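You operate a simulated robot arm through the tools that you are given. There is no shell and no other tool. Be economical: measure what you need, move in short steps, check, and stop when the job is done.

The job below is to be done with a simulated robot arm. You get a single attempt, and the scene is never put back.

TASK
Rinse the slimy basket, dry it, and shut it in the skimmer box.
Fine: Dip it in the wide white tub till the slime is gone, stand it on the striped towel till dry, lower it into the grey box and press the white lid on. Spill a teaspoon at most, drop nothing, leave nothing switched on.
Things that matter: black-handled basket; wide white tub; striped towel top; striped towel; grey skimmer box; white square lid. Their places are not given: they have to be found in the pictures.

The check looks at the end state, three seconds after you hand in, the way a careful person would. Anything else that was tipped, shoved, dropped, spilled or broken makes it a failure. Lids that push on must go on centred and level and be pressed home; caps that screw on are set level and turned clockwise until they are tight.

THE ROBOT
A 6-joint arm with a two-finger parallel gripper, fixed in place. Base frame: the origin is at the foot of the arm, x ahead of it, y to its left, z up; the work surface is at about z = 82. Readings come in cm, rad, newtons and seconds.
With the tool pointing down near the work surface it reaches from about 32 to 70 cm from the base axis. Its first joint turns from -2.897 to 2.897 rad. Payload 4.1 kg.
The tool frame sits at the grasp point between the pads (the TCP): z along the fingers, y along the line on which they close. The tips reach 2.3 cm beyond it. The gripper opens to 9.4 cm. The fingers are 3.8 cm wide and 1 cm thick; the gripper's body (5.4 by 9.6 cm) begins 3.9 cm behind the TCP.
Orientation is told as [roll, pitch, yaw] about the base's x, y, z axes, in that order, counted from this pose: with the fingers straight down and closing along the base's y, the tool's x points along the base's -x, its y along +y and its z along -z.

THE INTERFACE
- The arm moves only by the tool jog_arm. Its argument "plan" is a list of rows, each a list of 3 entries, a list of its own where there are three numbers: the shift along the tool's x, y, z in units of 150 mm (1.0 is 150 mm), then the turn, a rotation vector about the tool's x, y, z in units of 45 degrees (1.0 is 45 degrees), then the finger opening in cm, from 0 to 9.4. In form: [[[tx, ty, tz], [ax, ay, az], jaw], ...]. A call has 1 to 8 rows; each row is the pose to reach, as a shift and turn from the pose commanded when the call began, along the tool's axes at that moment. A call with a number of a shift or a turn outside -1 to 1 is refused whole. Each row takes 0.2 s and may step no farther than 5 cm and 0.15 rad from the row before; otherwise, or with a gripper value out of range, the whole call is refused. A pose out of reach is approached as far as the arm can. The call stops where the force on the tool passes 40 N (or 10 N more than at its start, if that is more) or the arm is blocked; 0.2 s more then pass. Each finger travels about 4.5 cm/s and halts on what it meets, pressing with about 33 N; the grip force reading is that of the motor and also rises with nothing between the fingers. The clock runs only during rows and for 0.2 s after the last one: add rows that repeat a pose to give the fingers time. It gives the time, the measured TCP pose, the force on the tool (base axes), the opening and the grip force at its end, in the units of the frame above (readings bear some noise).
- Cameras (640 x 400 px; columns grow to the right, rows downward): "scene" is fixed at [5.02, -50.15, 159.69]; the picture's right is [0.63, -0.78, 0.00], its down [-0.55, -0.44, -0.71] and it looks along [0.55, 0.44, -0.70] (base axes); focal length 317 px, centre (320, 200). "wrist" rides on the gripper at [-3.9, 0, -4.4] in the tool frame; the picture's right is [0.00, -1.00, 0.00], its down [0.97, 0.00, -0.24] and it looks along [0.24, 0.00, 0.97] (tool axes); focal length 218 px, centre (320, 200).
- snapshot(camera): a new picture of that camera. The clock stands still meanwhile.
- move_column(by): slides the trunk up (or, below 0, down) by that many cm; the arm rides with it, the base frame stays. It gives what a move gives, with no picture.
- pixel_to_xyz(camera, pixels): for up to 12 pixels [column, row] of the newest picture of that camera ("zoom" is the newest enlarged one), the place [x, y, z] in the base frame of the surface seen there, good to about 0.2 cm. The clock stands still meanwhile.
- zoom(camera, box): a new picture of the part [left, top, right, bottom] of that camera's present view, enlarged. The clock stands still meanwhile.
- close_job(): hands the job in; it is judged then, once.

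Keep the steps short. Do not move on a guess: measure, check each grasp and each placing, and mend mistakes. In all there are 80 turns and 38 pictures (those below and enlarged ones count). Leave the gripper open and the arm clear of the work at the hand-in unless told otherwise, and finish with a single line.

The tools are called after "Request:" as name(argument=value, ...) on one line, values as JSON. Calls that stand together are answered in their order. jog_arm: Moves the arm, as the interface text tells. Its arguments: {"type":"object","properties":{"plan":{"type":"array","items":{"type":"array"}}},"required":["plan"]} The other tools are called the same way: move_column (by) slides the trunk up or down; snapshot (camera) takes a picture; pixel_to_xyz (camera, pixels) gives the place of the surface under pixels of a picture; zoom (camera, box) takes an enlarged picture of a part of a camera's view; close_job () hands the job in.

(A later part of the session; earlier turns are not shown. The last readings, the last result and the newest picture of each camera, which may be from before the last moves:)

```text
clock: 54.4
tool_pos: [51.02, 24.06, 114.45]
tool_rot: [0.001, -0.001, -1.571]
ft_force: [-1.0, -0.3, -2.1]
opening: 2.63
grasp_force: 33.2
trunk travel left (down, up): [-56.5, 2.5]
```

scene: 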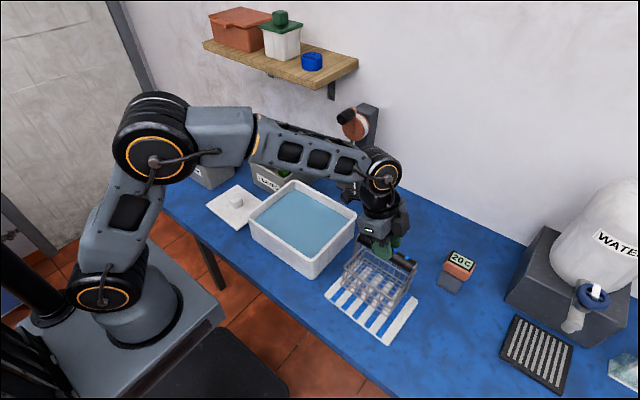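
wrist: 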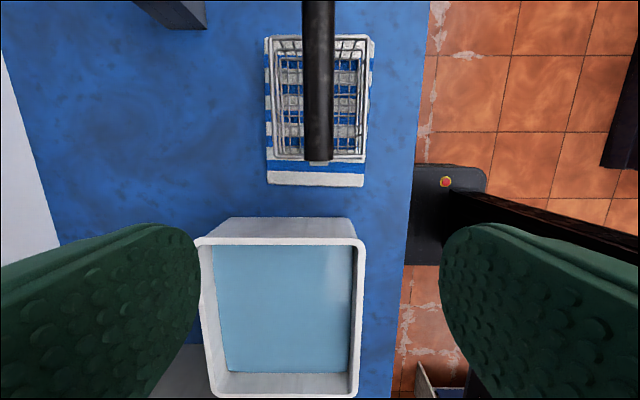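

Now over y 24. Final 16 cm to above the box centre.

Request:
jog_arm(plan=[[[0.15, 0, 0], [0, 0, 0], 2.0], [[0.35, 0, 0], [0, 0, 0], 2.0], [[0.53, 0, 0], [0, 0, 0], 2.0]])

Request:
jog_arm(plan=[[[0.15, 0, 0], [0, 0, 0], 2.0], [[0.35, 0, 0], [0, 0, 0], 2.0], [[0.533, 0, 0], [0, 0, 0], 2.0], [[0.533, 0, 0], [0, 0, 0], 2.0]])

Request:
snapshot(camera="wrist")

Request:
zoom(camera="scene", box=[150, 60, 310, 210])

```text
clock: 55.2
tool_pos: [50.98, 32.1, 114.54]
tool_rot: [0.0, 0.0, -1.571]
ft_force: [0.6, 0.3, -2.5]
opening: 2.62
grasp_force: 33.1
trunk travel left (down, up): [-56.5, 2.5]
```

```text
clock: 56.2
tool_pos: [50.79, 40.17, 114.48]
tool_rot: [-0.001, 0.0, -1.571]
ft_force: [0.1, 0.7, -3.1]
opening: 2.65
grasp_force: 33.5
trunk travel left (down, up): [-56.5, 2.5]
```

```text
14 pictures are left
```

wrist: 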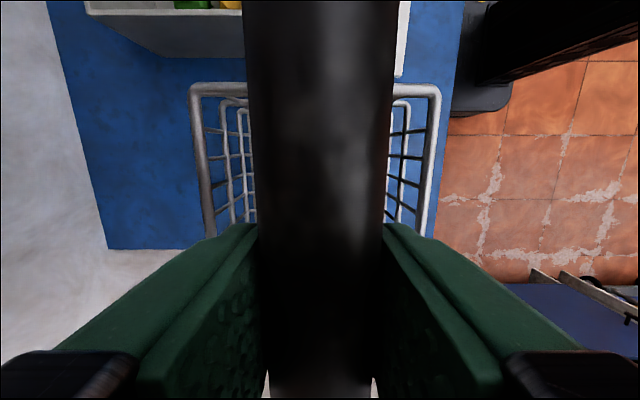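

```text
2.67 times, centred on (230, 135) of scene
```

zoom: 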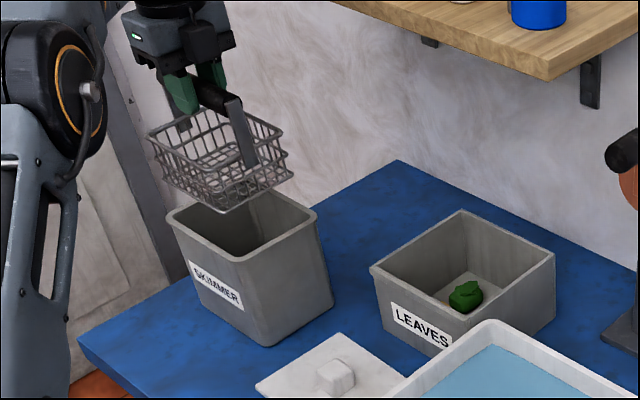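

Check the basket's actual place relative to the box before lowering.

Request:
pixel_to_xyz(camera="wrist", pixels=[[192, 100], [437, 100], [200, 180], [430, 180], [215, 87], [420, 87], [320, 100], [320, 150], [200, 220]])

Request:
pixel_to_xyz(camera="zoom", pixels=[[150, 143], [226, 196], [291, 155], [218, 212], [160, 180], [290, 178], [235, 100], [216, 96]])

```text
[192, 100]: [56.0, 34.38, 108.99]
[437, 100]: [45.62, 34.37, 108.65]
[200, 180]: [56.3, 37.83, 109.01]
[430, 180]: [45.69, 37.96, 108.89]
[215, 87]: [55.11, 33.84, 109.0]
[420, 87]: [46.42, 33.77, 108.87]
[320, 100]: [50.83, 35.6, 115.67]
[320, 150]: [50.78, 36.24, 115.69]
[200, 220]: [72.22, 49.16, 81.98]
```

```text
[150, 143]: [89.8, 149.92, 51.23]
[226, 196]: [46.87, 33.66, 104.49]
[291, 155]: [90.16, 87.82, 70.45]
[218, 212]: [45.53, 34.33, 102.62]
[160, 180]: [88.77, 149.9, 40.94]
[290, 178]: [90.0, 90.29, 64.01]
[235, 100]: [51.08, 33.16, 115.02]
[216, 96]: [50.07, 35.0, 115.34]
```

Basket spans x 45.65–56.15, y 33.8–46, within the box opening (45.2–56.95, 32.7–47.2). Nudge +0.15 in x and lower 15 cm.

Request:
jog_arm(plan=[[[0, 0.01, 0.1], [0, 0, 0], 2.0], [[0, 0.01, 0.25], [0, 0, 0], 2.0], [[0, 0.01, 0.4], [0, 0, 0], 2.0], [[0, 0.01, 0.55], [0, 0, 0], 2.0], [[0, 0.01, 0.7], [0, 0, 0], 2.0], [[0, 0.01, 0.85], [0, 0, 0], 2.0], [[0, 0.01, 1], [0, 0, 0], 2.0]])

Request:
jog_arm(plan=[[[0, 0, 0.06], [0, 0, 0], 2.0], [[0, 0, 0.12], [0, 0, 0], 2.0], [[0, 0, 0.18], [0, 0, 0], 2.0], [[0, 0, 0.21], [0, 0, 0], 2.0], [[0, 0, 0.23], [0, 0, 0], 2.0]])

```text
clock: 57.4
tool_pos: [50.91, 40.32, 105.12]
tool_rot: [0.01, 0.008, -1.57]
ft_force: [-8.9, 1.4, 16.6]
opening: 2.72
grasp_force: 7.2
trunk travel left (down, up): [-56.5, 2.5]
stopped in row 6: the force on the tool passed its limit (the readings are from after the stop); the commanded pose is now the measured one
```

```text
clock: 57.8
tool_pos: [50.98, 40.51, 105.02]
tool_rot: [0.016, 0.014, -1.571]
ft_force: [-8.7, -0.2, 17.7]
opening: 2.69
grasp_force: 33.3
trunk travel left (down, up): [-56.5, 2.5]
stopped in row 1: the force on the tool passed its limit (the readings are from after the stop); the commanded pose is now the measured one
```

It met something at z 105. Back off 1 cm and look.

Request:
jog_arm(plan=[[[0, 0, -0.03], [0, 0, 0], 2.0], [[0, 0, -0.07], [0, 0, 0], 2.0]])

Request:
snapshot(camera="wrist")

Request:
zoom(camera="scene", box=[150, 90, 280, 200])

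```text
clock: 58.4
tool_pos: [51.11, 40.29, 105.66]
tool_rot: [0.007, 0.009, -1.568]
ft_force: [0.1, 0.2, -2.0]
opening: 2.68
grasp_force: 33.0
trunk travel left (down, up): [-56.5, 2.5]
```

```text
12 pictures are left
```

wrist: 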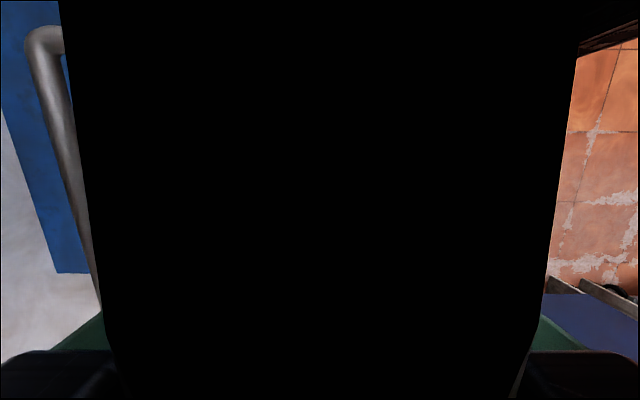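

```text
3.64 times, centred on (215, 145) of scene
```

zoom: 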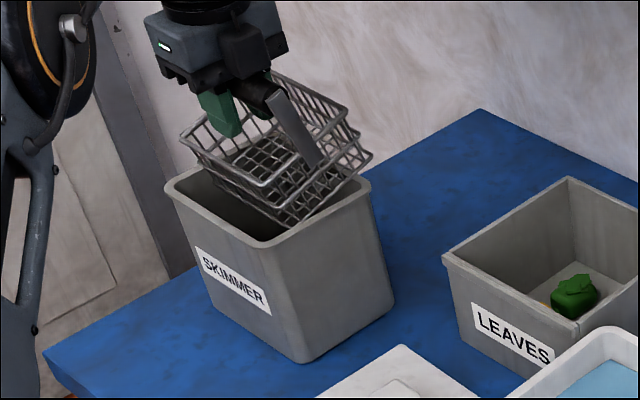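

The +x side of the basket caught the box rim, tilting it about the handle and pushing the handle up in the fingers. Lift it out gently and check both basket and box.

Request:
jog_arm(plan=[[[0, -0.01, -0.05], [-0.01, -0.01, 0], 1.5], [[0, -0.02, -0.13], [-0.01, -0.01, 0], 1.5], [[0, -0.02, -0.25], [-0.01, -0.01, 0], 1.5], [[0, -0.02, -0.4], [-0.01, -0.01, 0], 1.5], [[0, -0.02, -0.55], [-0.01, -0.01, 0], 1.5]])

Request:
zoom(camera="scene", box=[150, 60, 310, 210])

Request:
pixel_to_xyz(camera="zoom", pixels=[[172, 212], [235, 256], [313, 212], [262, 340], [200, 238], [275, 235], [332, 300], [188, 300]])

```text
clock: 59.6
tool_pos: [50.69, 40.38, 114.0]
tool_rot: [0.018, 0.003, -1.569]
ft_force: [0.3, 0.3, -3.2]
opening: 2.67
grasp_force: 32.4
trunk travel left (down, up): [-56.5, 2.5]
```

```text
2.67 times, centred on (230, 135) of scene
```

zoom: 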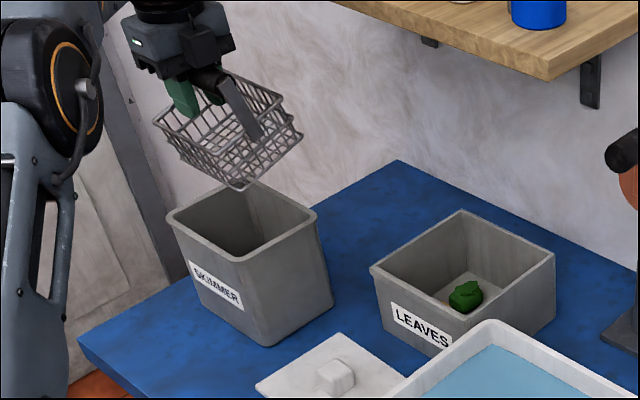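

```text
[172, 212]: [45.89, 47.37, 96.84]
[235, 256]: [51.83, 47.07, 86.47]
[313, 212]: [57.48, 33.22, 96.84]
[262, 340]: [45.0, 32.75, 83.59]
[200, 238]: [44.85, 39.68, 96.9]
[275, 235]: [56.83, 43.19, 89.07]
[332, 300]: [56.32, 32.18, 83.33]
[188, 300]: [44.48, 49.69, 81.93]
```

Box unmoved and empty. The basket is tilted in the grip, so I'll set it back on the towel to regrasp. Measure its tilt first.

Request:
zoom(camera="scene", box=[180, 70, 240, 115])

Request:
snapshot(camera="wrist")

```text
8.89 times, centred on (210, 92) of scene
```

zoom: 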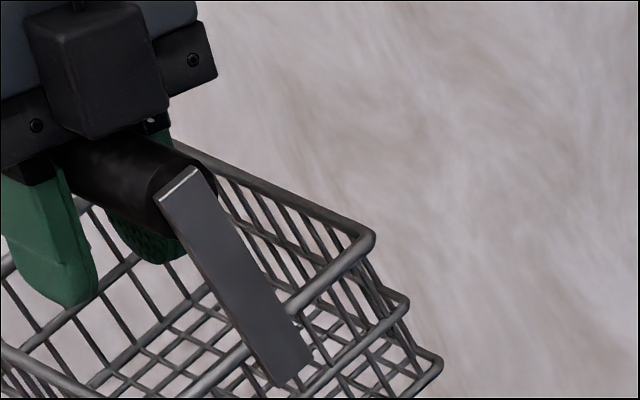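

```text
8 pictures are left
```

wrist: 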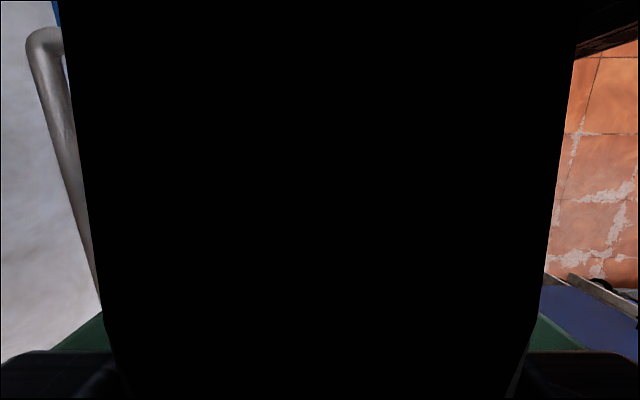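

Request:
pixel_to_xyz(camera="zoom", pixels=[[372, 240], [340, 268], [290, 302], [225, 362], [270, 185], [310, 208], [185, 185], [240, 290], [290, 370], [437, 362], [404, 300], [360, 350]])

Request:
pixel_to_xyz(camera="wrist", pixels=[[45, 50], [60, 120], [80, 200], [320, 100], [320, 300], [320, 200]])

```text
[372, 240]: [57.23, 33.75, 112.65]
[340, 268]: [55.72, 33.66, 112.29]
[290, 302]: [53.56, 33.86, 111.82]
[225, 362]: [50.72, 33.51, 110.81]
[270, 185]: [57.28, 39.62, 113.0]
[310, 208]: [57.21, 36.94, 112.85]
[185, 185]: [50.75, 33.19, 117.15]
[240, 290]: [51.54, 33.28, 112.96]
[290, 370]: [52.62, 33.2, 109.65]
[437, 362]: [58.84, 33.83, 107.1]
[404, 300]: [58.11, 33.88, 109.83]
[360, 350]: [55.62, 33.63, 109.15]
```

```text
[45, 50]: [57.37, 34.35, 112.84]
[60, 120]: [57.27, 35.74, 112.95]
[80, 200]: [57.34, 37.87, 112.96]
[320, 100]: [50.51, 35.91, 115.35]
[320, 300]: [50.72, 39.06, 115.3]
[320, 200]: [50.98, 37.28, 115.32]
```

Tilt is ≈0.265 rad about the handle (+x side up), and the handle sits ≈1.8 cm above the TCP. Carry it smoothly back over the towel.

Request:
jog_arm(plan=[[[-0.1, 0, 0], [0, 0, 0], 1.5], [[-0.3, 0, 0], [0, 0, 0], 1.5], [[-0.53, 0, 0], [0, 0, 0], 1.5], [[-0.76, 0, 0], [0, 0, 0], 1.5], [[-0.92, 0, 0], [0, 0, 0], 1.5], [[-1, 0, 0], [0, 0, 0], 1.5]])

Request:
jog_arm(plan=[[[-0.1, 0, 0], [0, 0, 0], 1.5], [[-0.3, -0.02, 0], [0, 0, 0], 1.5], [[-0.53, -0.05, 0], [0, 0, 0], 1.5], [[-0.76, -0.08, 0], [0, 0, 0], 1.5], [[-0.92, -0.1, 0], [0, 0, 0], 1.5], [[-1, -0.1, 0], [0, 0, 0], 1.5]])

Request:
jog_arm(plan=[[[-0.1, 0, 0], [0, 0, 0], 1.5], [[-0.3, -0.02, 0], [0, 0, 0], 1.5], [[-0.53, -0.05, 0], [0, 0, 0], 1.5], [[-0.76, -0.08, 0], [0, 0, 0], 1.5], [[-0.92, -0.1, 0], [0, 0, 0], 1.5], [[-1, -0.1, 0], [0, 0, 0], 1.5]])

Request:
jog_arm(plan=[[[-0.1, 0, 0], [0, 0, 0], 1.5], [[-0.3, -0.02, 0], [0, 0, 0], 1.5], [[-0.53, -0.05, 0], [0, 0, 0], 1.5], [[-0.76, -0.08, 0], [0, 0, 0], 1.5], [[-0.92, -0.1, 0], [0, 0, 0], 1.5], [[-1, -0.1, 0], [0, 0, 0], 1.5]])

Request:
jog_arm(plan=[[[-0.1, 0, 0], [0, 0, 0], 1.5], [[-0.3, -0.02, 0], [0, 0, 0], 1.5], [[-0.53, -0.05, 0], [0, 0, 0], 1.5], [[-0.76, -0.08, 0], [0, 0, 0], 1.5], [[-0.92, -0.1, 0], [0, 0, 0], 1.5], [[-1, -0.1, 0], [0, 0, 0], 1.5]])

Request:
jog_arm(plan=[[[-0.1, 0, 0], [0.17, 0, 0], 1.5], [[-0.1, 0, 0], [0.338, 0, 0], 1.5], [[-0.1, 0, 0], [0.338, 0, 0], 1.5], [[-0.1, 0, 0], [0.338, 0, 0], 1.5]])

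Request:
zoom(camera="scene", box=[310, 180, 470, 340])

```text
clock: 61.0
tool_pos: [50.86, 25.31, 113.63]
tool_rot: [0.018, 0.003, -1.568]
ft_force: [-0.4, -0.5, -2.7]
opening: 2.65
grasp_force: 33.1
trunk travel left (down, up): [-56.5, 2.5]
```

```text
clock: 62.4
tool_pos: [49.34, 10.09, 113.97]
tool_rot: [0.018, 0.004, -1.569]
ft_force: [-0.3, -0.4, -2.0]
opening: 2.67
grasp_force: 33.1
trunk travel left (down, up): [-56.5, 2.5]
```

```text
clock: 63.8
tool_pos: [47.67, -4.84, 113.66]
tool_rot: [0.018, 0.003, -1.569]
ft_force: [-0.2, 0.6, -3.0]
opening: 2.67
grasp_force: 32.4
trunk travel left (down, up): [-56.5, 2.5]
```

```text
clock: 65.2
tool_pos: [46.44, -19.74, 113.73]
tool_rot: [0.016, 0.003, -1.57]
ft_force: [-0.5, -0.2, -2.8]
opening: 2.65
grasp_force: 33.2
trunk travel left (down, up): [-56.5, 2.5]
```

```text
clock: 66.6
tool_pos: [44.94, -34.87, 113.42]
tool_rot: [0.016, 0.005, -1.569]
ft_force: [-0.1, -0.3, -3.1]
opening: 2.68
grasp_force: 33.4
trunk travel left (down, up): [-56.5, 2.5]
```

```text
clock: 67.6
tool_pos: [44.89, -36.33, 113.6]
tool_rot: [-0.248, 0.003, -1.568]
ft_force: [0.4, -0.2, -3.0]
opening: 2.65
grasp_force: 33.4
trunk travel left (down, up): [-56.5, 2.5]
```

```text
2.50 times, centred on (390, 260) of scene
```

zoom: 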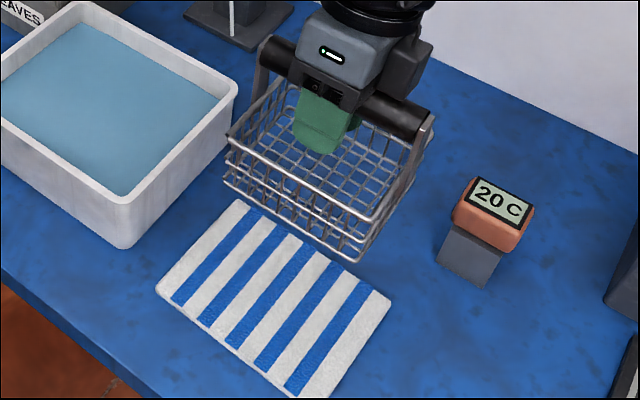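

Measure the basket's levelness and place over the towel.

Request:
pixel_to_xyz(camera="zoom", pixels=[[229, 135], [300, 176], [369, 217], [430, 132], [400, 170], [355, 258], [428, 120], [395, 100], [270, 85], [415, 180], [262, 48]])

```text
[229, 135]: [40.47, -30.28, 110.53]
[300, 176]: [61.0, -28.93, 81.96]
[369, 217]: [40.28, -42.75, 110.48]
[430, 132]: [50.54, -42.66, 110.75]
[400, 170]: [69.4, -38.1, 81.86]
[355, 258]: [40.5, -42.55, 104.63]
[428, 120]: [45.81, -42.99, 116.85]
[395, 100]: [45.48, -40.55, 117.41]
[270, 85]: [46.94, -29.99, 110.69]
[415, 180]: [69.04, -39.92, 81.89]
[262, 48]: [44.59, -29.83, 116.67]
```

Basket level (within 0.02 rad), bottom at z≈104.1, over the towel. Lower 15, then 5, then creep.

Request:
jog_arm(plan=[[[0, 0.04, 0.15], [0, 0, 0], 1.5], [[0, 0.09, 0.34], [0, 0, 0], 1.5], [[0, 0.14, 0.55], [0, 0, 0], 1.5], [[0, 0.19, 0.75], [0, 0, 0], 1.5], [[0, 0.23, 0.9], [0, 0, 0], 1.5], [[0, 0.247, 0.969], [0, 0, 0], 1.5]])

Request:
jog_arm(plan=[[[0, 0.0165, 0.065], [0, 0, 0], 1.5], [[0, 0.033, 0.13], [0, 0, 0], 1.5], [[0, 0.05, 0.194], [0, 0, 0], 1.5], [[0, 0.066, 0.259], [0, 0, 0], 1.5], [[0, 0.078, 0.307], [0, 0, 0], 1.5], [[0, 0.082, 0.323], [0, 0, 0], 1.5]])

```text
clock: 69.0
tool_pos: [44.94, -36.27, 98.64]
tool_rot: [-0.249, 0.004, -1.571]
ft_force: [-0.2, 0.4, -2.8]
opening: 2.67
grasp_force: 32.7
trunk travel left (down, up): [-56.5, 2.5]
```

```text
clock: 70.4
tool_pos: [44.87, -36.16, 93.73]
tool_rot: [-0.248, 0.003, -1.569]
ft_force: [-0.3, 0.0, -3.3]
opening: 2.64
grasp_force: 32.8
trunk travel left (down, up): [-56.5, 2.5]
```

Still carrying 3.3 N. Creep down up to 1.2 cm more in 0.2 cm steps.

Request:
jog_arm(plan=[[[0, 0.0033, 0.013], [0, 0, 0], 1.5], [[0, 0.0066, 0.026], [0, 0, 0], 1.5], [[0, 0.01, 0.039], [0, 0, 0], 1.5], [[0, 0.013, 0.052], [0, 0, 0], 1.5]])

```text
clock: 71.4
tool_pos: [44.91, -36.29, 92.93]
tool_rot: [-0.248, 0.004, -1.569]
ft_force: [0.5, 0.2, 1.3]
opening: 2.63
grasp_force: 32.9
trunk travel left (down, up): [-56.5, 2.5]
```

The force changed sign, so it's standing on the towel. Open gradually, withdraw along the fingers, then straighten the tool.

Request:
jog_arm(plan=[[[0, 0, 0], [0, 0, 0], 3.2], [[0, 0, 0], [0, 0, 0], 4.5], [[0, 0, 0], [0, 0, 0], 6], [[0, 0, 0], [0, 0, 0], 6]])

Request:
jog_arm(plan=[[[0, 0, -0.1], [0, 0, 0], 6], [[0, 0, -0.3], [0, 0, 0], 6], [[0, 0, -0.55], [0, 0, 0], 6], [[0, 0, -0.75], [0, 0, 0], 6], [[0, 0, -0.75], [-0.16, -0.005, 0], 6], [[0, 0, -0.75], [-0.316, -0.005, 0], 6], [[0, 0, -0.75], [-0.316, -0.005, 0], 6]])

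Request:
snapshot(camera="wrist")

```text
clock: 72.4
tool_pos: [44.92, -36.23, 93.0]
tool_rot: [-0.247, 0.003, -1.569]
ft_force: [0.7, 0.8, 0.6]
opening: 6.01
grasp_force: 0.1
trunk travel left (down, up): [-56.5, 2.5]
```

```text
clock: 74.0
tool_pos: [47.58, -36.26, 103.9]
tool_rot: [0.003, -0.001, -1.57]
ft_force: [-0.2, 1.1, -0.4]
opening: 5.98
grasp_force: 0.1
trunk travel left (down, up): [-56.5, 2.5]
```

```text
6 pictures are left
```

wrist: 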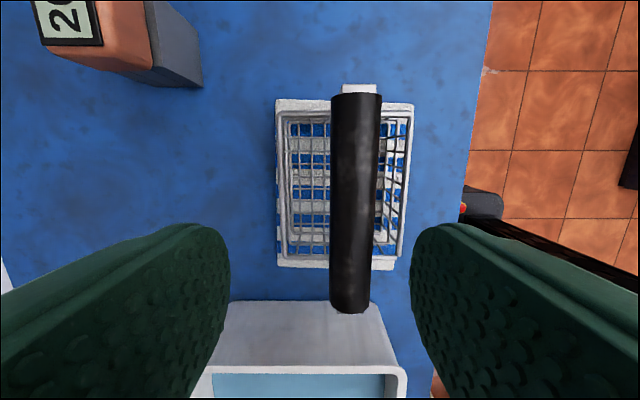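

Request:
pixel_to_xyz(camera="wrist", pixels=[[357, 100], [354, 200], [350, 300], [360, 92], [411, 108], [407, 180], [402, 250], [280, 115], [282, 180], [285, 250], [350, 312], [300, 118]])

```text
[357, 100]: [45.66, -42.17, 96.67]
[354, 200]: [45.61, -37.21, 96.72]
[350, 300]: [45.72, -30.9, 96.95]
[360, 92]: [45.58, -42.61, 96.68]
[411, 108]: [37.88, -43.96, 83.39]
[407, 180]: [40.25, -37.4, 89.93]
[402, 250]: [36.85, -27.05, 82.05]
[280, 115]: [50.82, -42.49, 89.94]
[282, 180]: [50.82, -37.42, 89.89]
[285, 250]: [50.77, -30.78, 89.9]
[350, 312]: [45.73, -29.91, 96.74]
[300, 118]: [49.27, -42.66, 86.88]
```

Basket stands level and square: centre x≈45.55, y≈−36.3, handle axis z≈95.35. Regrasp upright.

Request:
jog_arm(plan=[[[0, -0.07, 0], [0, 0, 0], 6], [[0, -0.132, 0], [0, 0, 0], 6], [[0, -0.132, 0.15], [0, 0, 0], 6], [[0, -0.132, 0.35], [0, 0, 0], 6], [[0, -0.132, 0.56], [0, 0, 0], 6], [[0, -0.132, 0.56], [0, 0, 0], 6]])

Request:
jog_arm(plan=[[[0, 0, 0], [0, 0, 0], 4.5], [[0, 0, 0], [0, 0, 0], 3.2], [[0, 0, 0], [0, 0, 0], 2.6], [[0, 0, 0], [0, 0, 0], 1.5], [[0, 0, 0], [0, 0, 0], 1.5], [[0, 0, 0], [0, 0, 0], 1.5]])

```text
clock: 75.4
tool_pos: [45.57, -36.37, 95.24]
tool_rot: [0.001, -0.003, -1.57]
ft_force: [0.5, 0.0, -1.1]
opening: 5.99
grasp_force: 0.1
trunk travel left (down, up): [-56.5, 2.5]
```

```text
clock: 76.8
tool_pos: [45.54, -36.27, 95.23]
tool_rot: [-0.002, 0.0, -1.568]
ft_force: [0.1, 0.0, 0.7]
opening: 2.52
grasp_force: 32.8
trunk travel left (down, up): [-56.5, 2.5]
```

Gripped square. Lift softly, then carry smoothly to the box.

Request:
jog_arm(plan=[[[0, 0, -0.05], [0, 0, 0], 1.5], [[0, 0, -0.15], [0, 0, 0], 1.5], [[0, 0, -0.32], [0, 0, 0], 1.5], [[0, 0, -0.52], [0, 0, 0], 1.5], [[0, 0, -0.72], [0, 0, 0], 1.5], [[0, 0, -0.88], [0, 0, 0], 1.5], [[0, 0, -0.97], [0, 0, 0], 1.5], [[0, 0, -1], [0, 0, 0], 1.5]])

Request:
jog_arm(plan=[[[0.07, 0, -0.05], [0, 0, 0], 1.5], [[0.2, 0, -0.12], [0, 0, 0], 1.5], [[0.4, 0.01, -0.2], [0, 0, 0], 1.5], [[0.6, 0.03, -0.25], [0, 0, 0], 1.5], [[0.8, 0.05, -0.26], [0, 0, 0], 1.5], [[0.93, 0.06, -0.267], [0, 0, 0], 1.5], [[1, 0.067, -0.267], [0, 0, 0], 1.5]])

Request:
jog_arm(plan=[[[0.07, 0, 0], [0, 0, 0], 1.5], [[0.2, 0, 0], [0, 0, 0], 1.5], [[0.4, 0.02, 0], [0, 0, 0], 1.5], [[0.6, 0.04, 0], [0, 0, 0], 1.5], [[0.8, 0.06, 0], [0, 0, 0], 1.5], [[0.93, 0.07, 0], [0, 0, 0], 1.5], [[1, 0.075, 0], [0, 0, 0], 1.5]])

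Request:
jog_arm(plan=[[[0.07, 0, 0], [0, 0, 0], 1.5], [[0.2, 0, 0], [0, 0, 0], 1.5], [[0.4, 0.02, 0], [0, 0, 0], 1.5], [[0.6, 0.04, 0], [0, 0, 0], 1.5], [[0.8, 0.06, 0], [0, 0, 0], 1.5], [[0.93, 0.07, 0], [0, 0, 0], 1.5], [[1, 0.075, 0], [0, 0, 0], 1.5]])

Request:
jog_arm(plan=[[[0.07, 0, 0], [0, 0, 0], 1.5], [[0.2, 0, 0], [0, 0, 0], 1.5], [[0.4, 0.02, 0], [0, 0, 0], 1.5], [[0.6, 0.04, 0], [0, 0, 0], 1.5], [[0.8, 0.06, 0], [0, 0, 0], 1.5], [[0.93, 0.07, 0], [0, 0, 0], 1.5], [[1, 0.075, 0], [0, 0, 0], 1.5]])

Request:
jog_arm(plan=[[[0.07, 0, 0], [0, 0, 0], 1.5], [[0.2, 0, 0], [0, 0, 0], 1.5], [[0.4, 0.02, 0], [0, 0, 0], 1.5], [[0.6, 0.04, 0], [0, 0, 0], 1.5], [[0.8, 0.06, 0], [0, 0, 0], 1.5], [[0.93, 0.07, 0], [0, 0, 0], 1.5], [[1, 0.075, 0], [0, 0, 0], 1.5]])

```text
clock: 78.6
tool_pos: [45.74, -36.21, 110.39]
tool_rot: [0.0, -0.001, -1.568]
ft_force: [0.0, -0.1, -3.3]
opening: 2.52
grasp_force: 33.1
trunk travel left (down, up): [-56.5, 2.5]
```

```text
clock: 80.2
tool_pos: [46.63, -21.16, 114.31]
tool_rot: [-0.001, -0.001, -1.571]
ft_force: [0.9, -0.3, -3.1]
opening: 2.52
grasp_force: 32.9
trunk travel left (down, up): [-56.5, 2.5]
```

```text
clock: 81.8
tool_pos: [47.75, -5.96, 114.37]
tool_rot: [0.001, -0.003, -1.568]
ft_force: [-0.1, -0.5, -2.4]
opening: 2.56
grasp_force: 33.5
trunk travel left (down, up): [-56.5, 2.5]
```

```text
clock: 83.4
tool_pos: [48.75, 8.91, 114.21]
tool_rot: [0.0, -0.002, -1.569]
ft_force: [0.1, 0.8, -3.3]
opening: 2.56
grasp_force: 33.5
trunk travel left (down, up): [-56.5, 2.5]
```

```text
clock: 85.0
tool_pos: [49.87, 23.87, 114.15]
tool_rot: [-0.001, -0.001, -1.569]
ft_force: [0.7, 0.3, -2.5]
opening: 2.57
grasp_force: 33.1
trunk travel left (down, up): [-56.5, 2.5]
```

```text
clock: 86.6
tool_pos: [50.96, 39.0, 114.21]
tool_rot: [0.001, -0.001, -1.569]
ft_force: [-0.4, -0.1, -3.3]
opening: 2.56
grasp_force: 32.6
trunk travel left (down, up): [-56.5, 2.5]
```

Move +0.95 in y and lower to just above the rim, then check clearance.

Request:
jog_arm(plan=[[[0.03, 0, 0.05], [0, 0, 0], 1.5], [[0.06, 0.003, 0.13], [0, 0, 0], 1.5], [[0.06, 0.003, 0.21], [0, 0, 0], 1.5], [[0.06, 0.003, 0.24], [0, 0, 0], 1.5], [[0.06, 0.003, 0.24], [0, 0, 0], 1.5]])

Request:
zoom(camera="scene", box=[160, 75, 260, 175])

```text
clock: 87.8
tool_pos: [51.08, 39.77, 110.66]
tool_rot: [0.0, -0.002, -1.568]
ft_force: [-0.6, -0.2, -2.8]
opening: 2.59
grasp_force: 33.1
trunk travel left (down, up): [-56.5, 2.5]
```

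```text
4.00 times, centred on (210, 125) of scene
```

zoom: 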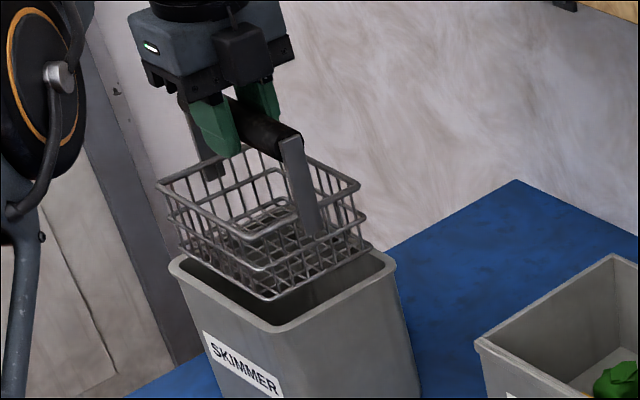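

Request:
pixel_to_xyz(camera="zoom", pixels=[[245, 237], [264, 236], [300, 215], [330, 201], [358, 187], [158, 184], [200, 210], [270, 298], [369, 242], [178, 250], [300, 180], [312, 225]])

Request:
pixel_to_xyz(camera="zoom", pixels=[[275, 329], [300, 316], [395, 265], [172, 262], [220, 295], [264, 268], [262, 240], [355, 190], [359, 217], [366, 244], [253, 266]])

```text
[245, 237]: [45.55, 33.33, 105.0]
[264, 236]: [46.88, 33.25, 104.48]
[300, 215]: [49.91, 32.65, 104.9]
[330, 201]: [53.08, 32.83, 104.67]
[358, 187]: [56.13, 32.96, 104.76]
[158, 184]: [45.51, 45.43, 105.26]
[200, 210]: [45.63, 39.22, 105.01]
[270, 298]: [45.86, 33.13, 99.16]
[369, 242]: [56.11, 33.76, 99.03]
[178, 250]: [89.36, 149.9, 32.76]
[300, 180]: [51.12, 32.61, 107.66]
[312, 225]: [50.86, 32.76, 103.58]
```

```text
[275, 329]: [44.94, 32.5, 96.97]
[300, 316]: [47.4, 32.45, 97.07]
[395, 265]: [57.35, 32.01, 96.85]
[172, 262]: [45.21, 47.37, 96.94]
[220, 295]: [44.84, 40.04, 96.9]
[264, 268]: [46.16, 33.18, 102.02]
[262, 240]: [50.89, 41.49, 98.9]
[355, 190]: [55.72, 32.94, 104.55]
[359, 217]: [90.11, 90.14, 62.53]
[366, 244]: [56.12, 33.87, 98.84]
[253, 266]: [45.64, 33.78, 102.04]
```

Bottom x margins are fine (45.86–56.12 inside 45.15–57.0), but the front bracket at y 32.65 would clip the front rim. Shift +0.75 in y, then lower slowly.

Request:
jog_arm(plan=[[[0.025, 0, 0], [0, 0, 0], 1.5], [[0.05, 0.002, 0], [0, 0, 0], 1.5], [[0.05, 0.002, 0], [0, 0, 0], 1.5], [[0.05, 0.002, 0.05], [0, 0, 0], 1.5], [[0.05, 0.002, 0.1], [0, 0, 0], 1.5], [[0.05, 0.002, 0.15], [0, 0, 0], 1.5], [[0.05, 0.002, 0.2], [0, 0, 0], 1.5]])

```text
clock: 89.4
tool_pos: [51.01, 40.39, 107.87]
tool_rot: [0.004, 0.001, -1.569]
ft_force: [7.7, 1.1, 10.7]
opening: 2.65
grasp_force: 32.4
trunk travel left (down, up): [-56.5, 2.5]
```

Contact on the −x side (7.7, 10.7 N) as it enters. Stop and look closely at the mouth.

Request:
zoom(camera="scene", box=[170, 90, 260, 165])

```text
5.33 times, centred on (215, 128) of scene
```

zoom: 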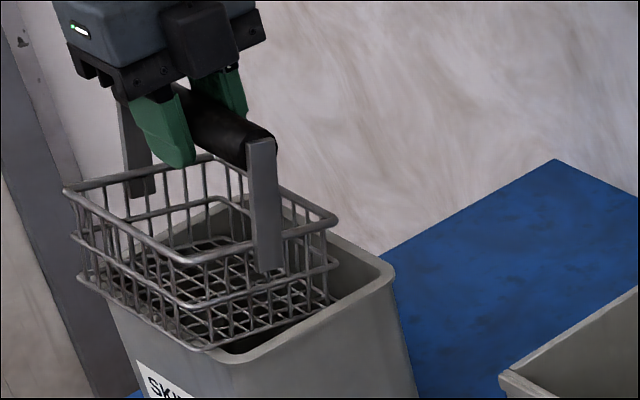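

The basket's bottom −x edge sits on the rim, with a wide gap on the +x side. Measure both edges here.

Request:
pixel_to_xyz(camera="zoom", pixels=[[205, 350], [140, 315], [85, 275], [330, 300], [333, 268], [337, 220], [172, 262], [120, 225], [66, 190], [225, 362], [385, 270], [347, 297]])

Request:
pixel_to_xyz(camera="zoom", pixels=[[190, 305], [207, 347], [200, 350], [265, 150], [270, 268], [258, 145], [240, 355], [250, 352], [300, 335], [350, 210], [375, 265], [370, 280]])

```text
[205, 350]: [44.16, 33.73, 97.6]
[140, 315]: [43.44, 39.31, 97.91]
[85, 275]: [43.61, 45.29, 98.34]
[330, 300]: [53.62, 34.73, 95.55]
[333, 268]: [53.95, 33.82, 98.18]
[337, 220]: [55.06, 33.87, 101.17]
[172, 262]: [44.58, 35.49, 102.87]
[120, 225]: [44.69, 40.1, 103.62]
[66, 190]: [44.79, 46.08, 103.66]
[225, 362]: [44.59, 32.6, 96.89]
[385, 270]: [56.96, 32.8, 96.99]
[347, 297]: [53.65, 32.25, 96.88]
```

```text
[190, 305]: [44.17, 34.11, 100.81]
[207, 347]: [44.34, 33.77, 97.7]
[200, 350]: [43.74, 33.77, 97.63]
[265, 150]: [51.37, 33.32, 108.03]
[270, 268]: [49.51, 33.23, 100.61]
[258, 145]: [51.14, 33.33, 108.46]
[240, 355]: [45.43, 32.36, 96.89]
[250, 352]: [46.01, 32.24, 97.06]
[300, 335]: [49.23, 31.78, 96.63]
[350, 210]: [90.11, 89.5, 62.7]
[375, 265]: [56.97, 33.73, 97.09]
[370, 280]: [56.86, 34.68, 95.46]
```

The basket has pivoted about 0.23 rad: −x edge up on the rim at x≈43.6, +x edge already inside with a 3 cm gap. I lift 0.8, shift +x 2.0 so the −x edge drops inside, then lower a little, watching the force.

Request:
jog_arm(plan=[[[0, 0, -0.03], [0, 0, 0], 1.5], [[0, 0, -0.06], [0, 0, 0], 1.5], [[0, 0.045, -0.06], [0, 0, 0], 1.5], [[0, 0.09, -0.06], [0, 0, 0], 1.5], [[0, 0.133, -0.06], [0, 0, 0], 1.5], [[0, 0.133, -0.06], [0, 0, 0], 1.5]])

Request:
jog_arm(plan=[[[0, 0, 0.04], [0, 0, 0], 1.5], [[0, 0, 0.08], [0, 0, 0], 1.5], [[0, 0, 0.12], [0, 0, 0], 1.5], [[0, 0, 0.16], [0, 0, 0], 1.5]])

```text
clock: 90.8
tool_pos: [53.07, 40.45, 108.45]
tool_rot: [0.0, -0.002, -1.569]
ft_force: [-0.2, 0.2, -3.1]
opening: 2.69
grasp_force: 32.8
trunk travel left (down, up): [-56.5, 2.5]
```

```text
clock: 91.8
tool_pos: [53.24, 40.33, 106.39]
tool_rot: [0.004, 0.004, -1.569]
ft_force: [18.5, -1.5, 23.3]
opening: 2.72
grasp_force: 33.1
trunk travel left (down, up): [-56.5, 2.5]
```

Force rises again (18.5, 23 N). One close look before anything else.

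Request:
zoom(camera="scene", box=[170, 90, 260, 165])

Request:
pixel_to_xyz(camera="zoom", pixels=[[205, 350], [140, 315], [85, 275], [330, 300], [225, 362], [385, 270], [347, 297], [260, 150], [125, 290], [300, 335]])

```text
5.33 times, centred on (215, 128) of scene
```

zoom: 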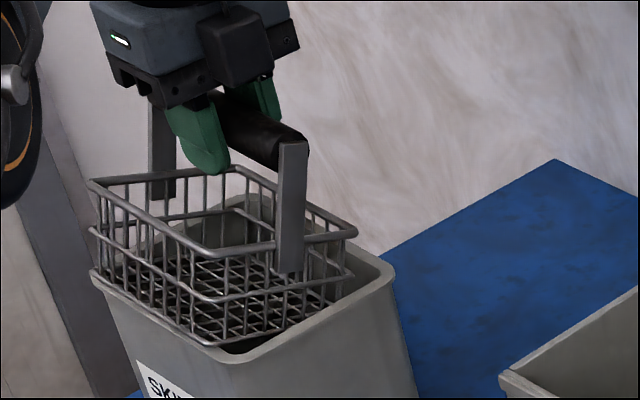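

```text
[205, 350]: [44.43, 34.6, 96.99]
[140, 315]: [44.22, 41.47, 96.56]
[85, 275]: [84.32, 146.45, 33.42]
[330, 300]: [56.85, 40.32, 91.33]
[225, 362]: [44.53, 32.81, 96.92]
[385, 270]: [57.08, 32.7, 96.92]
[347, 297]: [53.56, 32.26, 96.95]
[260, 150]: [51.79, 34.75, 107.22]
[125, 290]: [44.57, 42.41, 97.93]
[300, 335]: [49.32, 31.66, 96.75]
```

Request:
pixel_to_xyz(camera="zoom", pixels=[[91, 184], [150, 222], [205, 256], [240, 253], [330, 237], [354, 234], [215, 344], [150, 306], [98, 274], [350, 283], [290, 150], [287, 262]])

Request:
pixel_to_xyz(camera="zoom", pixels=[[200, 298], [120, 250], [348, 275], [310, 305], [250, 325], [275, 318], [170, 318], [190, 331], [352, 228], [345, 280], [296, 200], [225, 347]])

```text
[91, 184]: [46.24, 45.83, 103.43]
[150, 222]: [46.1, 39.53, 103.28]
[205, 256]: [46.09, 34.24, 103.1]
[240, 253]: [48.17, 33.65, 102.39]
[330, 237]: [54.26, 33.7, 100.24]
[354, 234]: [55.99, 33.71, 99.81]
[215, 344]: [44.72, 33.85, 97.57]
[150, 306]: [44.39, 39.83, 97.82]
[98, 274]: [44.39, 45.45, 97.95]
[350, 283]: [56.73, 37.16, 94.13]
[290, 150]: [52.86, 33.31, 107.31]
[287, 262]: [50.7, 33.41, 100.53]
```

```text
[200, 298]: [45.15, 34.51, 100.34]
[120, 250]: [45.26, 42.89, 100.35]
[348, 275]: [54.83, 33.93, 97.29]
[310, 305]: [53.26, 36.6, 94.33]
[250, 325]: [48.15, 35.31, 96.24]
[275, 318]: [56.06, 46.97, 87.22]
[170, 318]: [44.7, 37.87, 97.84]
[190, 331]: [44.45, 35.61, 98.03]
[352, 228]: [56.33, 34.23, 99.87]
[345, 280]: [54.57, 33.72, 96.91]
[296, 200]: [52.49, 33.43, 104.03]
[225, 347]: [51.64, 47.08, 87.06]
```

The mouth is tighter than I thought (≈11.35 vs basket ≈10.65), so the basket must be truly level and centred within 0.3 cm. It's tilted 0.335 rad now. Lift clear, recentre x to 51.03, and counter-tilt the tool about the handle to level it.

Request:
jog_arm(plan=[[[0, 0, -0.06], [0, 0, 0], 1.5], [[0, 0, -0.2], [0, 0, 0], 1.5], [[0, 0, -0.34], [0, 0, 0], 1.5], [[0, -0.05, -0.4], [0, 0, 0], 1.5], [[0, -0.1, -0.4], [0, 0, 0], 1.5], [[0, -0.143, -0.4], [0, 0, 0], 1.5], [[0, -0.143, -0.4], [0, 0, 0], 1.5]])

Request:
jog_arm(plan=[[[0, 0, 0], [-0.14, 0, 0], 1.5], [[0, 0, 0], [-0.28, 0, 0], 1.5], [[0, 0, 0], [-0.427, 0, 0], 1.5], [[0, 0, 0.05], [-0.427, 0, 0], 1.5], [[0, 0, 0.05], [-0.427, 0, 0], 1.5]])

Request:
zoom(camera="scene", box=[165, 80, 255, 155])

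```text
clock: 93.4
tool_pos: [50.86, 40.57, 112.29]
tool_rot: [0.001, -0.003, -1.569]
ft_force: [0.2, 0.7, -1.8]
opening: 2.65
grasp_force: 33.2
trunk travel left (down, up): [-56.5, 2.5]
```

```text
clock: 94.6
tool_pos: [51.05, 40.5, 111.46]
tool_rot: [0.338, -0.003, -1.569]
ft_force: [-0.4, -0.1, -2.3]
opening: 2.66
grasp_force: 33.3
trunk travel left (down, up): [-56.5, 2.5]
```

```text
5.33 times, centred on (210, 118) of scene
```

zoom: 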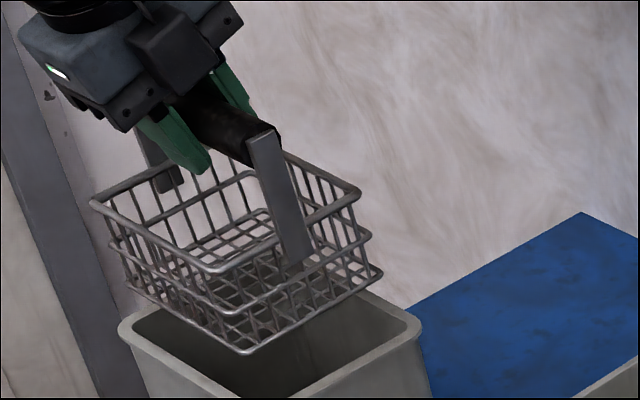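

Request:
pixel_to_xyz(camera="zoom", pixels=[[92, 204], [150, 241], [207, 271], [230, 265], [330, 208], [357, 194], [244, 352], [190, 324], [130, 289], [310, 317], [380, 275], [345, 296]])

Request:
pixel_to_xyz(camera="zoom", pixels=[[265, 142], [298, 258], [240, 350], [236, 350], [374, 278], [382, 270], [133, 291], [368, 235], [122, 325], [415, 330], [405, 335], [138, 345]])

```text
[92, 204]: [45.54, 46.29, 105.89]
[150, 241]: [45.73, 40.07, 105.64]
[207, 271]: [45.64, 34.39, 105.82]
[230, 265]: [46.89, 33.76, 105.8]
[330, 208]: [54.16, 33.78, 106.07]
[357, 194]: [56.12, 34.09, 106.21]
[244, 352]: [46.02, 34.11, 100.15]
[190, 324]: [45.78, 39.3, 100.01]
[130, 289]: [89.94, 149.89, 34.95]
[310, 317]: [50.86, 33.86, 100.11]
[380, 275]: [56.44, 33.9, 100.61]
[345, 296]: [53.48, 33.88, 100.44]
```

```text
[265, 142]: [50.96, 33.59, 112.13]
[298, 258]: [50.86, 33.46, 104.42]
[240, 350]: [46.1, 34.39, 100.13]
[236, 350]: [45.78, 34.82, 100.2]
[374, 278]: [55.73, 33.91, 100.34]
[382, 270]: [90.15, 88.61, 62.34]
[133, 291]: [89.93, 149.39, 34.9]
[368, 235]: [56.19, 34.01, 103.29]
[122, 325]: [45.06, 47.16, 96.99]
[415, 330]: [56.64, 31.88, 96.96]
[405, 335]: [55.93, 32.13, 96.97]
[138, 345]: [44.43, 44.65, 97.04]
```

Basket now leans slightly the other way (+0.03) and its bottom centre is ≈0.2 off. Fine-correct by +0.03 rad and +0.2 x, lower to just above the rim, then enter 2 cm slowly and read the force.

Request:
jog_arm(plan=[[[0, 0.0126, 0.0044], [0.038, 0, 0], 1.5], [[0, 0.0126, 0.0044], [0.038, 0, 0], 1.5], [[0, -0.0095, 0.0673], [0.038, 0, 0], 1.5], [[0, -0.0382, 0.149], [0.038, 0, 0], 1.5], [[0, -0.0382, 0.149], [0.038, 0, 0], 1.5]])

Request:
jog_arm(plan=[[[0, -0.0061, 0.019], [0, 0, 0], 1.5], [[0, -0.0121, 0.038], [0, 0, 0], 1.5], [[0, -0.0182, 0.0572], [0, 0, 0], 1.5], [[0, -0.0242, 0.0762], [0, 0, 0], 1.5], [[0, -0.0303, 0.0953], [0, 0, 0], 1.5], [[0, -0.0303, 0.0953], [0, 0, 0], 1.5]])

```text
clock: 95.8
tool_pos: [51.16, 40.47, 109.09]
tool_rot: [0.305, -0.001, -1.569]
ft_force: [0.0, 1.0, -2.2]
opening: 2.67
grasp_force: 32.9
trunk travel left (down, up): [-56.5, 2.5]
```

```text
clock: 97.2
tool_pos: [51.27, 40.57, 107.56]
tool_rot: [0.305, -0.003, -1.568]
ft_force: [-0.1, -0.1, -3.6]
opening: 2.7
grasp_force: 32.5
trunk travel left (down, up): [-56.5, 2.5]
```

No contact with the bottom ~0.8 cm inside. Continue 2.5 cm slowly.

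Request:
jog_arm(plan=[[[0, -0.0061, 0.019], [0, 0, 0], 1.5], [[0, -0.0121, 0.038], [0, 0, 0], 1.5], [[0, -0.0182, 0.0572], [0, 0, 0], 1.5], [[0, -0.0242, 0.0762], [0, 0, 0], 1.5], [[0, -0.0303, 0.0953], [0, 0, 0], 1.5], [[0, -0.0404, 0.127], [0, 0, 0], 1.5], [[0, -0.0505, 0.159], [0, 0, 0], 1.5], [[0, -0.0505, 0.159], [0, 0, 0], 1.5]])

```text
clock: 99.0
tool_pos: [51.21, 40.54, 105.23]
tool_rot: [0.306, -0.002, -1.57]
ft_force: [0.0, -0.4, -3.0]
opening: 2.67
grasp_force: 33.4
trunk travel left (down, up): [-56.5, 2.5]
```

Still free. 4 cm more, 0.6 cm per row.

Request:
jog_arm(plan=[[[0, -0.0121, 0.038], [0, 0, 0], 1.5], [[0, -0.0242, 0.0762], [0, 0, 0], 1.5], [[0, -0.0364, 0.1143], [0, 0, 0], 1.5], [[0, -0.0485, 0.1524], [0, 0, 0], 1.5], [[0, -0.0606, 0.1905], [0, 0, 0], 1.5], [[0, -0.0727, 0.2286], [0, 0, 0], 1.5], [[0, -0.0808, 0.254], [0, 0, 0], 1.5], [[0, -0.0808, 0.254], [0, 0, 0], 1.5]])

```text
clock: 100.2
tool_pos: [51.46, 40.28, 103.18]
tool_rot: [0.32, 0.01, -1.574]
ft_force: [1.3, -16.1, 17.6]
opening: 2.71
grasp_force: 33.0
trunk travel left (down, up): [-56.5, 2.5]
stopped in row 5: the force on the tool passed its limit (the readings are from after the stop); the commanded pose is now the measured one
```

Now it's the rear bracket meeting the back rim (−16 N in y). Back up 1.2 cm, shift −0.4 in y, try again.

Request:
jog_arm(plan=[[[0, 0.0121, -0.038], [0, 0, 0], 1.5], [[0, 0.0242, -0.0762], [0, 0, 0], 1.5], [[-0.014, 0.0242, -0.0762], [0, 0, 0], 1.5], [[-0.027, 0.0242, -0.0762], [0, 0, 0], 1.5], [[-0.027, 0.0242, -0.0762], [0, 0, 0], 1.5]])

Request:
jog_arm(plan=[[[0, -0.0081, 0.0254], [0, 0, 0], 1.5], [[0, -0.0162, 0.0508], [0, 0, 0], 1.5], [[0, -0.0242, 0.0762], [0, 0, 0], 1.5], [[0, -0.0323, 0.1016], [0, 0, 0], 1.5], [[0, -0.0404, 0.127], [0, 0, 0], 1.5], [[0, -0.0404, 0.127], [0, 0, 0], 1.5]])

```text
clock: 101.3
tool_pos: [51.32, 40.22, 104.03]
tool_rot: [0.316, 0.005, -1.571]
ft_force: [-1.7, 0.5, -3.1]
opening: 2.64
grasp_force: 32.9
trunk travel left (down, up): [-56.5, 2.5]
```

```text
clock: 102.8
tool_pos: [51.28, 40.03, 102.06]
tool_rot: [0.315, 0.007, -1.571]
ft_force: [-2.1, -0.1, -2.4]
opening: 2.7
grasp_force: 33.0
trunk travel left (down, up): [-56.5, 2.5]
```

Cleared. Continue 4 cm down.

Request:
jog_arm(plan=[[[0, -0.0101, 0.0318], [0, 0, 0], 1.5], [[0, -0.0202, 0.0635], [0, 0, 0], 1.5], [[0, -0.0303, 0.0953], [0, 0, 0], 1.5], [[0, -0.0404, 0.127], [0, 0, 0], 1.5], [[0, -0.0505, 0.159], [0, 0, 0], 1.5], [[0, -0.0606, 0.1905], [0, 0, 0], 1.5], [[0, -0.0707, 0.222], [0, 0, 0], 1.5], [[0, -0.0808, 0.254], [0, 0, 0], 1.5]])

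```text
clock: 104.5
tool_pos: [51.39, 40.38, 98.21]
tool_rot: [0.313, 0.005, -1.569]
ft_force: [-1.8, 0.5, -3.0]
opening: 2.67
grasp_force: 33.1
trunk travel left (down, up): [-56.5, 2.5]
```

Basket is well inside. Straighten the tool slowly; the walls hold the basket level while the handle turns in the pads.

Request:
jog_arm(plan=[[[0, 0, 0], [0.07, 0, 0], 1.5], [[0, 0, 0], [0.13, 0, 0], 1.5], [[0, 0, 0], [0.2, 0, 0], 1.5], [[0, 0, 0], [0.27, 0, 0], 1.5], [[0, 0, 0], [0.33, 0, 0], 1.5], [[0, 0, 0], [0.399, 0, 0], 1.5]])

```text
clock: 106.0
tool_pos: [51.34, 40.23, 98.11]
tool_rot: [-0.001, 0.004, -1.571]
ft_force: [0.4, 0.9, -2.5]
opening: 2.19
grasp_force: 32.9
trunk travel left (down, up): [-56.5, 2.5]
```

Upright, still carrying 2.5 N. Continue down slowly to the floor.

Request:
jog_arm(plan=[[[0, 0, 0.033], [0, 0, 0], 1.5], [[0, 0, 0.067], [0, 0, 0], 1.5], [[0, 0, 0.1], [0, 0, 0], 1.5], [[0, 0, 0.133], [0, 0, 0], 1.5], [[0, 0, 0.16], [0, 0, 0], 1.5], [[0, 0, 0.18], [0, 0, 0], 1.5], [[0, 0, 0.18], [0, 0, 0], 1.5]])

```text
clock: 107.5
tool_pos: [51.29, 40.26, 95.41]
tool_rot: [0.001, 0.004, -1.571]
ft_force: [0.0, -0.5, -2.0]
opening: 2.07
grasp_force: 33.0
trunk travel left (down, up): [-56.5, 2.5]
```

Still hanging. Creep on until the floor bears the weight.

Request:
jog_arm(plan=[[[0, 0, 0.01], [0, 0, 0], 1.5], [[0, 0, 0.02], [0, 0, 0], 1.5], [[0, 0, 0.03], [0, 0, 0], 1.5], [[0, 0, 0.04], [0, 0, 0], 1.5], [[0, 0, 0.047], [0, 0, 0], 1.5]])

```text
clock: 108.8
tool_pos: [51.41, 40.16, 94.73]
tool_rot: [0.001, 0.007, -1.57]
ft_force: [-1.5, -1.7, -2.7]
opening: 2.09
grasp_force: 33.2
trunk travel left (down, up): [-56.5, 2.5]
```

Request:
jog_arm(plan=[[[0, 0, 0.01], [0, 0, 0], 1.5], [[0, 0, 0.02], [0, 0, 0], 1.5], [[0, 0, 0.03], [0, 0, 0], 1.5], [[0, 0, 0.04], [0, 0, 0], 1.5], [[0, 0, 0.05], [0, 0, 0], 1.5], [[0, 0, 0.05], [0, 0, 0], 1.5]])

Request:
snapshot(camera="wrist")

```text
clock: 110.2
tool_pos: [51.37, 40.35, 94.11]
tool_rot: [0.003, 0.006, -1.572]
ft_force: [-0.9, 0.6, 17.2]
opening: 2.27
grasp_force: 33.4
trunk travel left (down, up): [-56.5, 2.5]
```

```text
1 pictures are left
```

wrist: 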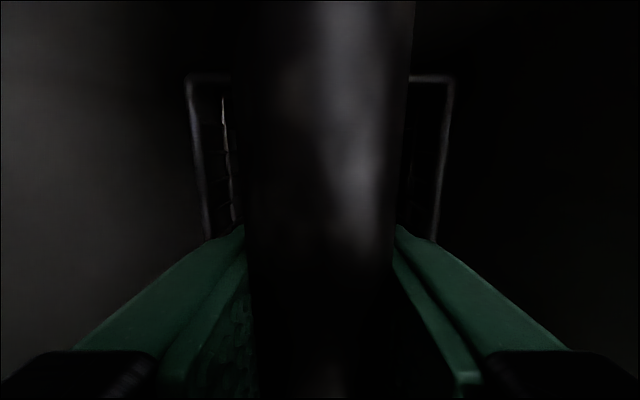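

Floor reached (17 N). Check the rim and handle positions from this picture.

Request:
pixel_to_xyz(camera="wrist", pixels=[[189, 95], [200, 180], [451, 95], [440, 180], [210, 80], [430, 80], [320, 60], [320, 150], [320, 250], [60, 150], [580, 150]])

```text
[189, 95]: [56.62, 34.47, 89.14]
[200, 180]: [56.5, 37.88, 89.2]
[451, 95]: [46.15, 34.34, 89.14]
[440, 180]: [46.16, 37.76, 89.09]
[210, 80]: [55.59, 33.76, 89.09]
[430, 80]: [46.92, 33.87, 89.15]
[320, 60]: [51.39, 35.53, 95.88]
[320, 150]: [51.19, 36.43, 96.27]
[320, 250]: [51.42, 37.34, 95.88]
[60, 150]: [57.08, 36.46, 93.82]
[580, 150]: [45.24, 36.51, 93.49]
```

Basket stands level on the box floor: rim 89.14 all round, handle top ≈96, below the 97 rim. Release gently, rise, and back off to where one wrist view covers both lid and box.

Request:
jog_arm(plan=[[[0, 0, -0.02], [0, 0, 0], 1.5], [[0, 0, -0.02], [0, 0, 0], 3.0], [[0, 0, -0.02], [0, 0, 0], 4.0], [[0, 0, -0.02], [0, 0, 0], 5.0], [[0, 0, -0.02], [0, 0, 0], 5.0]])

Request:
jog_arm(plan=[[[0, 0, -0.1], [0, 0, 0], 5], [[0, 0, -0.25], [0, 0, 0], 5], [[0, 0, -0.5], [0, 0, 0], 5], [[0, 0, -0.75], [0, 0, 0], 5], [[0, 0, -1], [0, 0, 0], 5]])

Request:
jog_arm(plan=[[[-0.15, -0.03, -0.1], [0, 0, 0], 7], [[-0.35, -0.06, -0.2], [0, 0, 0], 7], [[-0.55, -0.1, -0.3], [0, 0, 0], 7], [[-0.55, -0.1, -0.3], [0, 0, 0], 7]])

```text
clock: 111.3
tool_pos: [51.45, 40.25, 94.35]
tool_rot: [0.002, 0.006, -1.571]
ft_force: [0.4, 0.9, 0.2]
opening: 5.01
grasp_force: 0.0
trunk travel left (down, up): [-56.5, 2.5]
```

```text
clock: 112.5
tool_pos: [51.34, 40.25, 109.23]
tool_rot: [0.003, 0.004, -1.571]
ft_force: [1.0, -0.4, 0.2]
opening: 5.0
grasp_force: 0.1
trunk travel left (down, up): [-56.5, 2.5]
```

```text
clock: 113.5
tool_pos: [49.96, 31.63, 113.59]
tool_rot: [0.001, 0.007, -1.572]
ft_force: [0.2, -0.9, -0.8]
opening: 7.01
grasp_force: 0.1
trunk travel left (down, up): [-56.5, 2.5]
```

Released cleanly. Open wide for an unobstructed view and take the last picture.

Request:
jog_arm(plan=[[[0, 0, -0.05], [0, 0, 0], 9], [[0, 0, -0.1], [0, 0, 0], 9]])

Request:
snapshot(camera="wrist")

```text
clock: 114.2
tool_pos: [49.81, 31.85, 115.24]
tool_rot: [-0.001, 0.005, -1.571]
ft_force: [0.4, 0.8, -0.4]
opening: 8.98
grasp_force: 0.0
trunk travel left (down, up): [-56.5, 2.5]
```

```text
0 pictures are left
```

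wrist: 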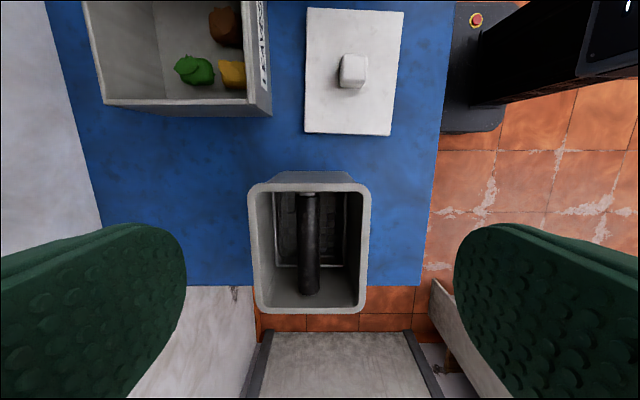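

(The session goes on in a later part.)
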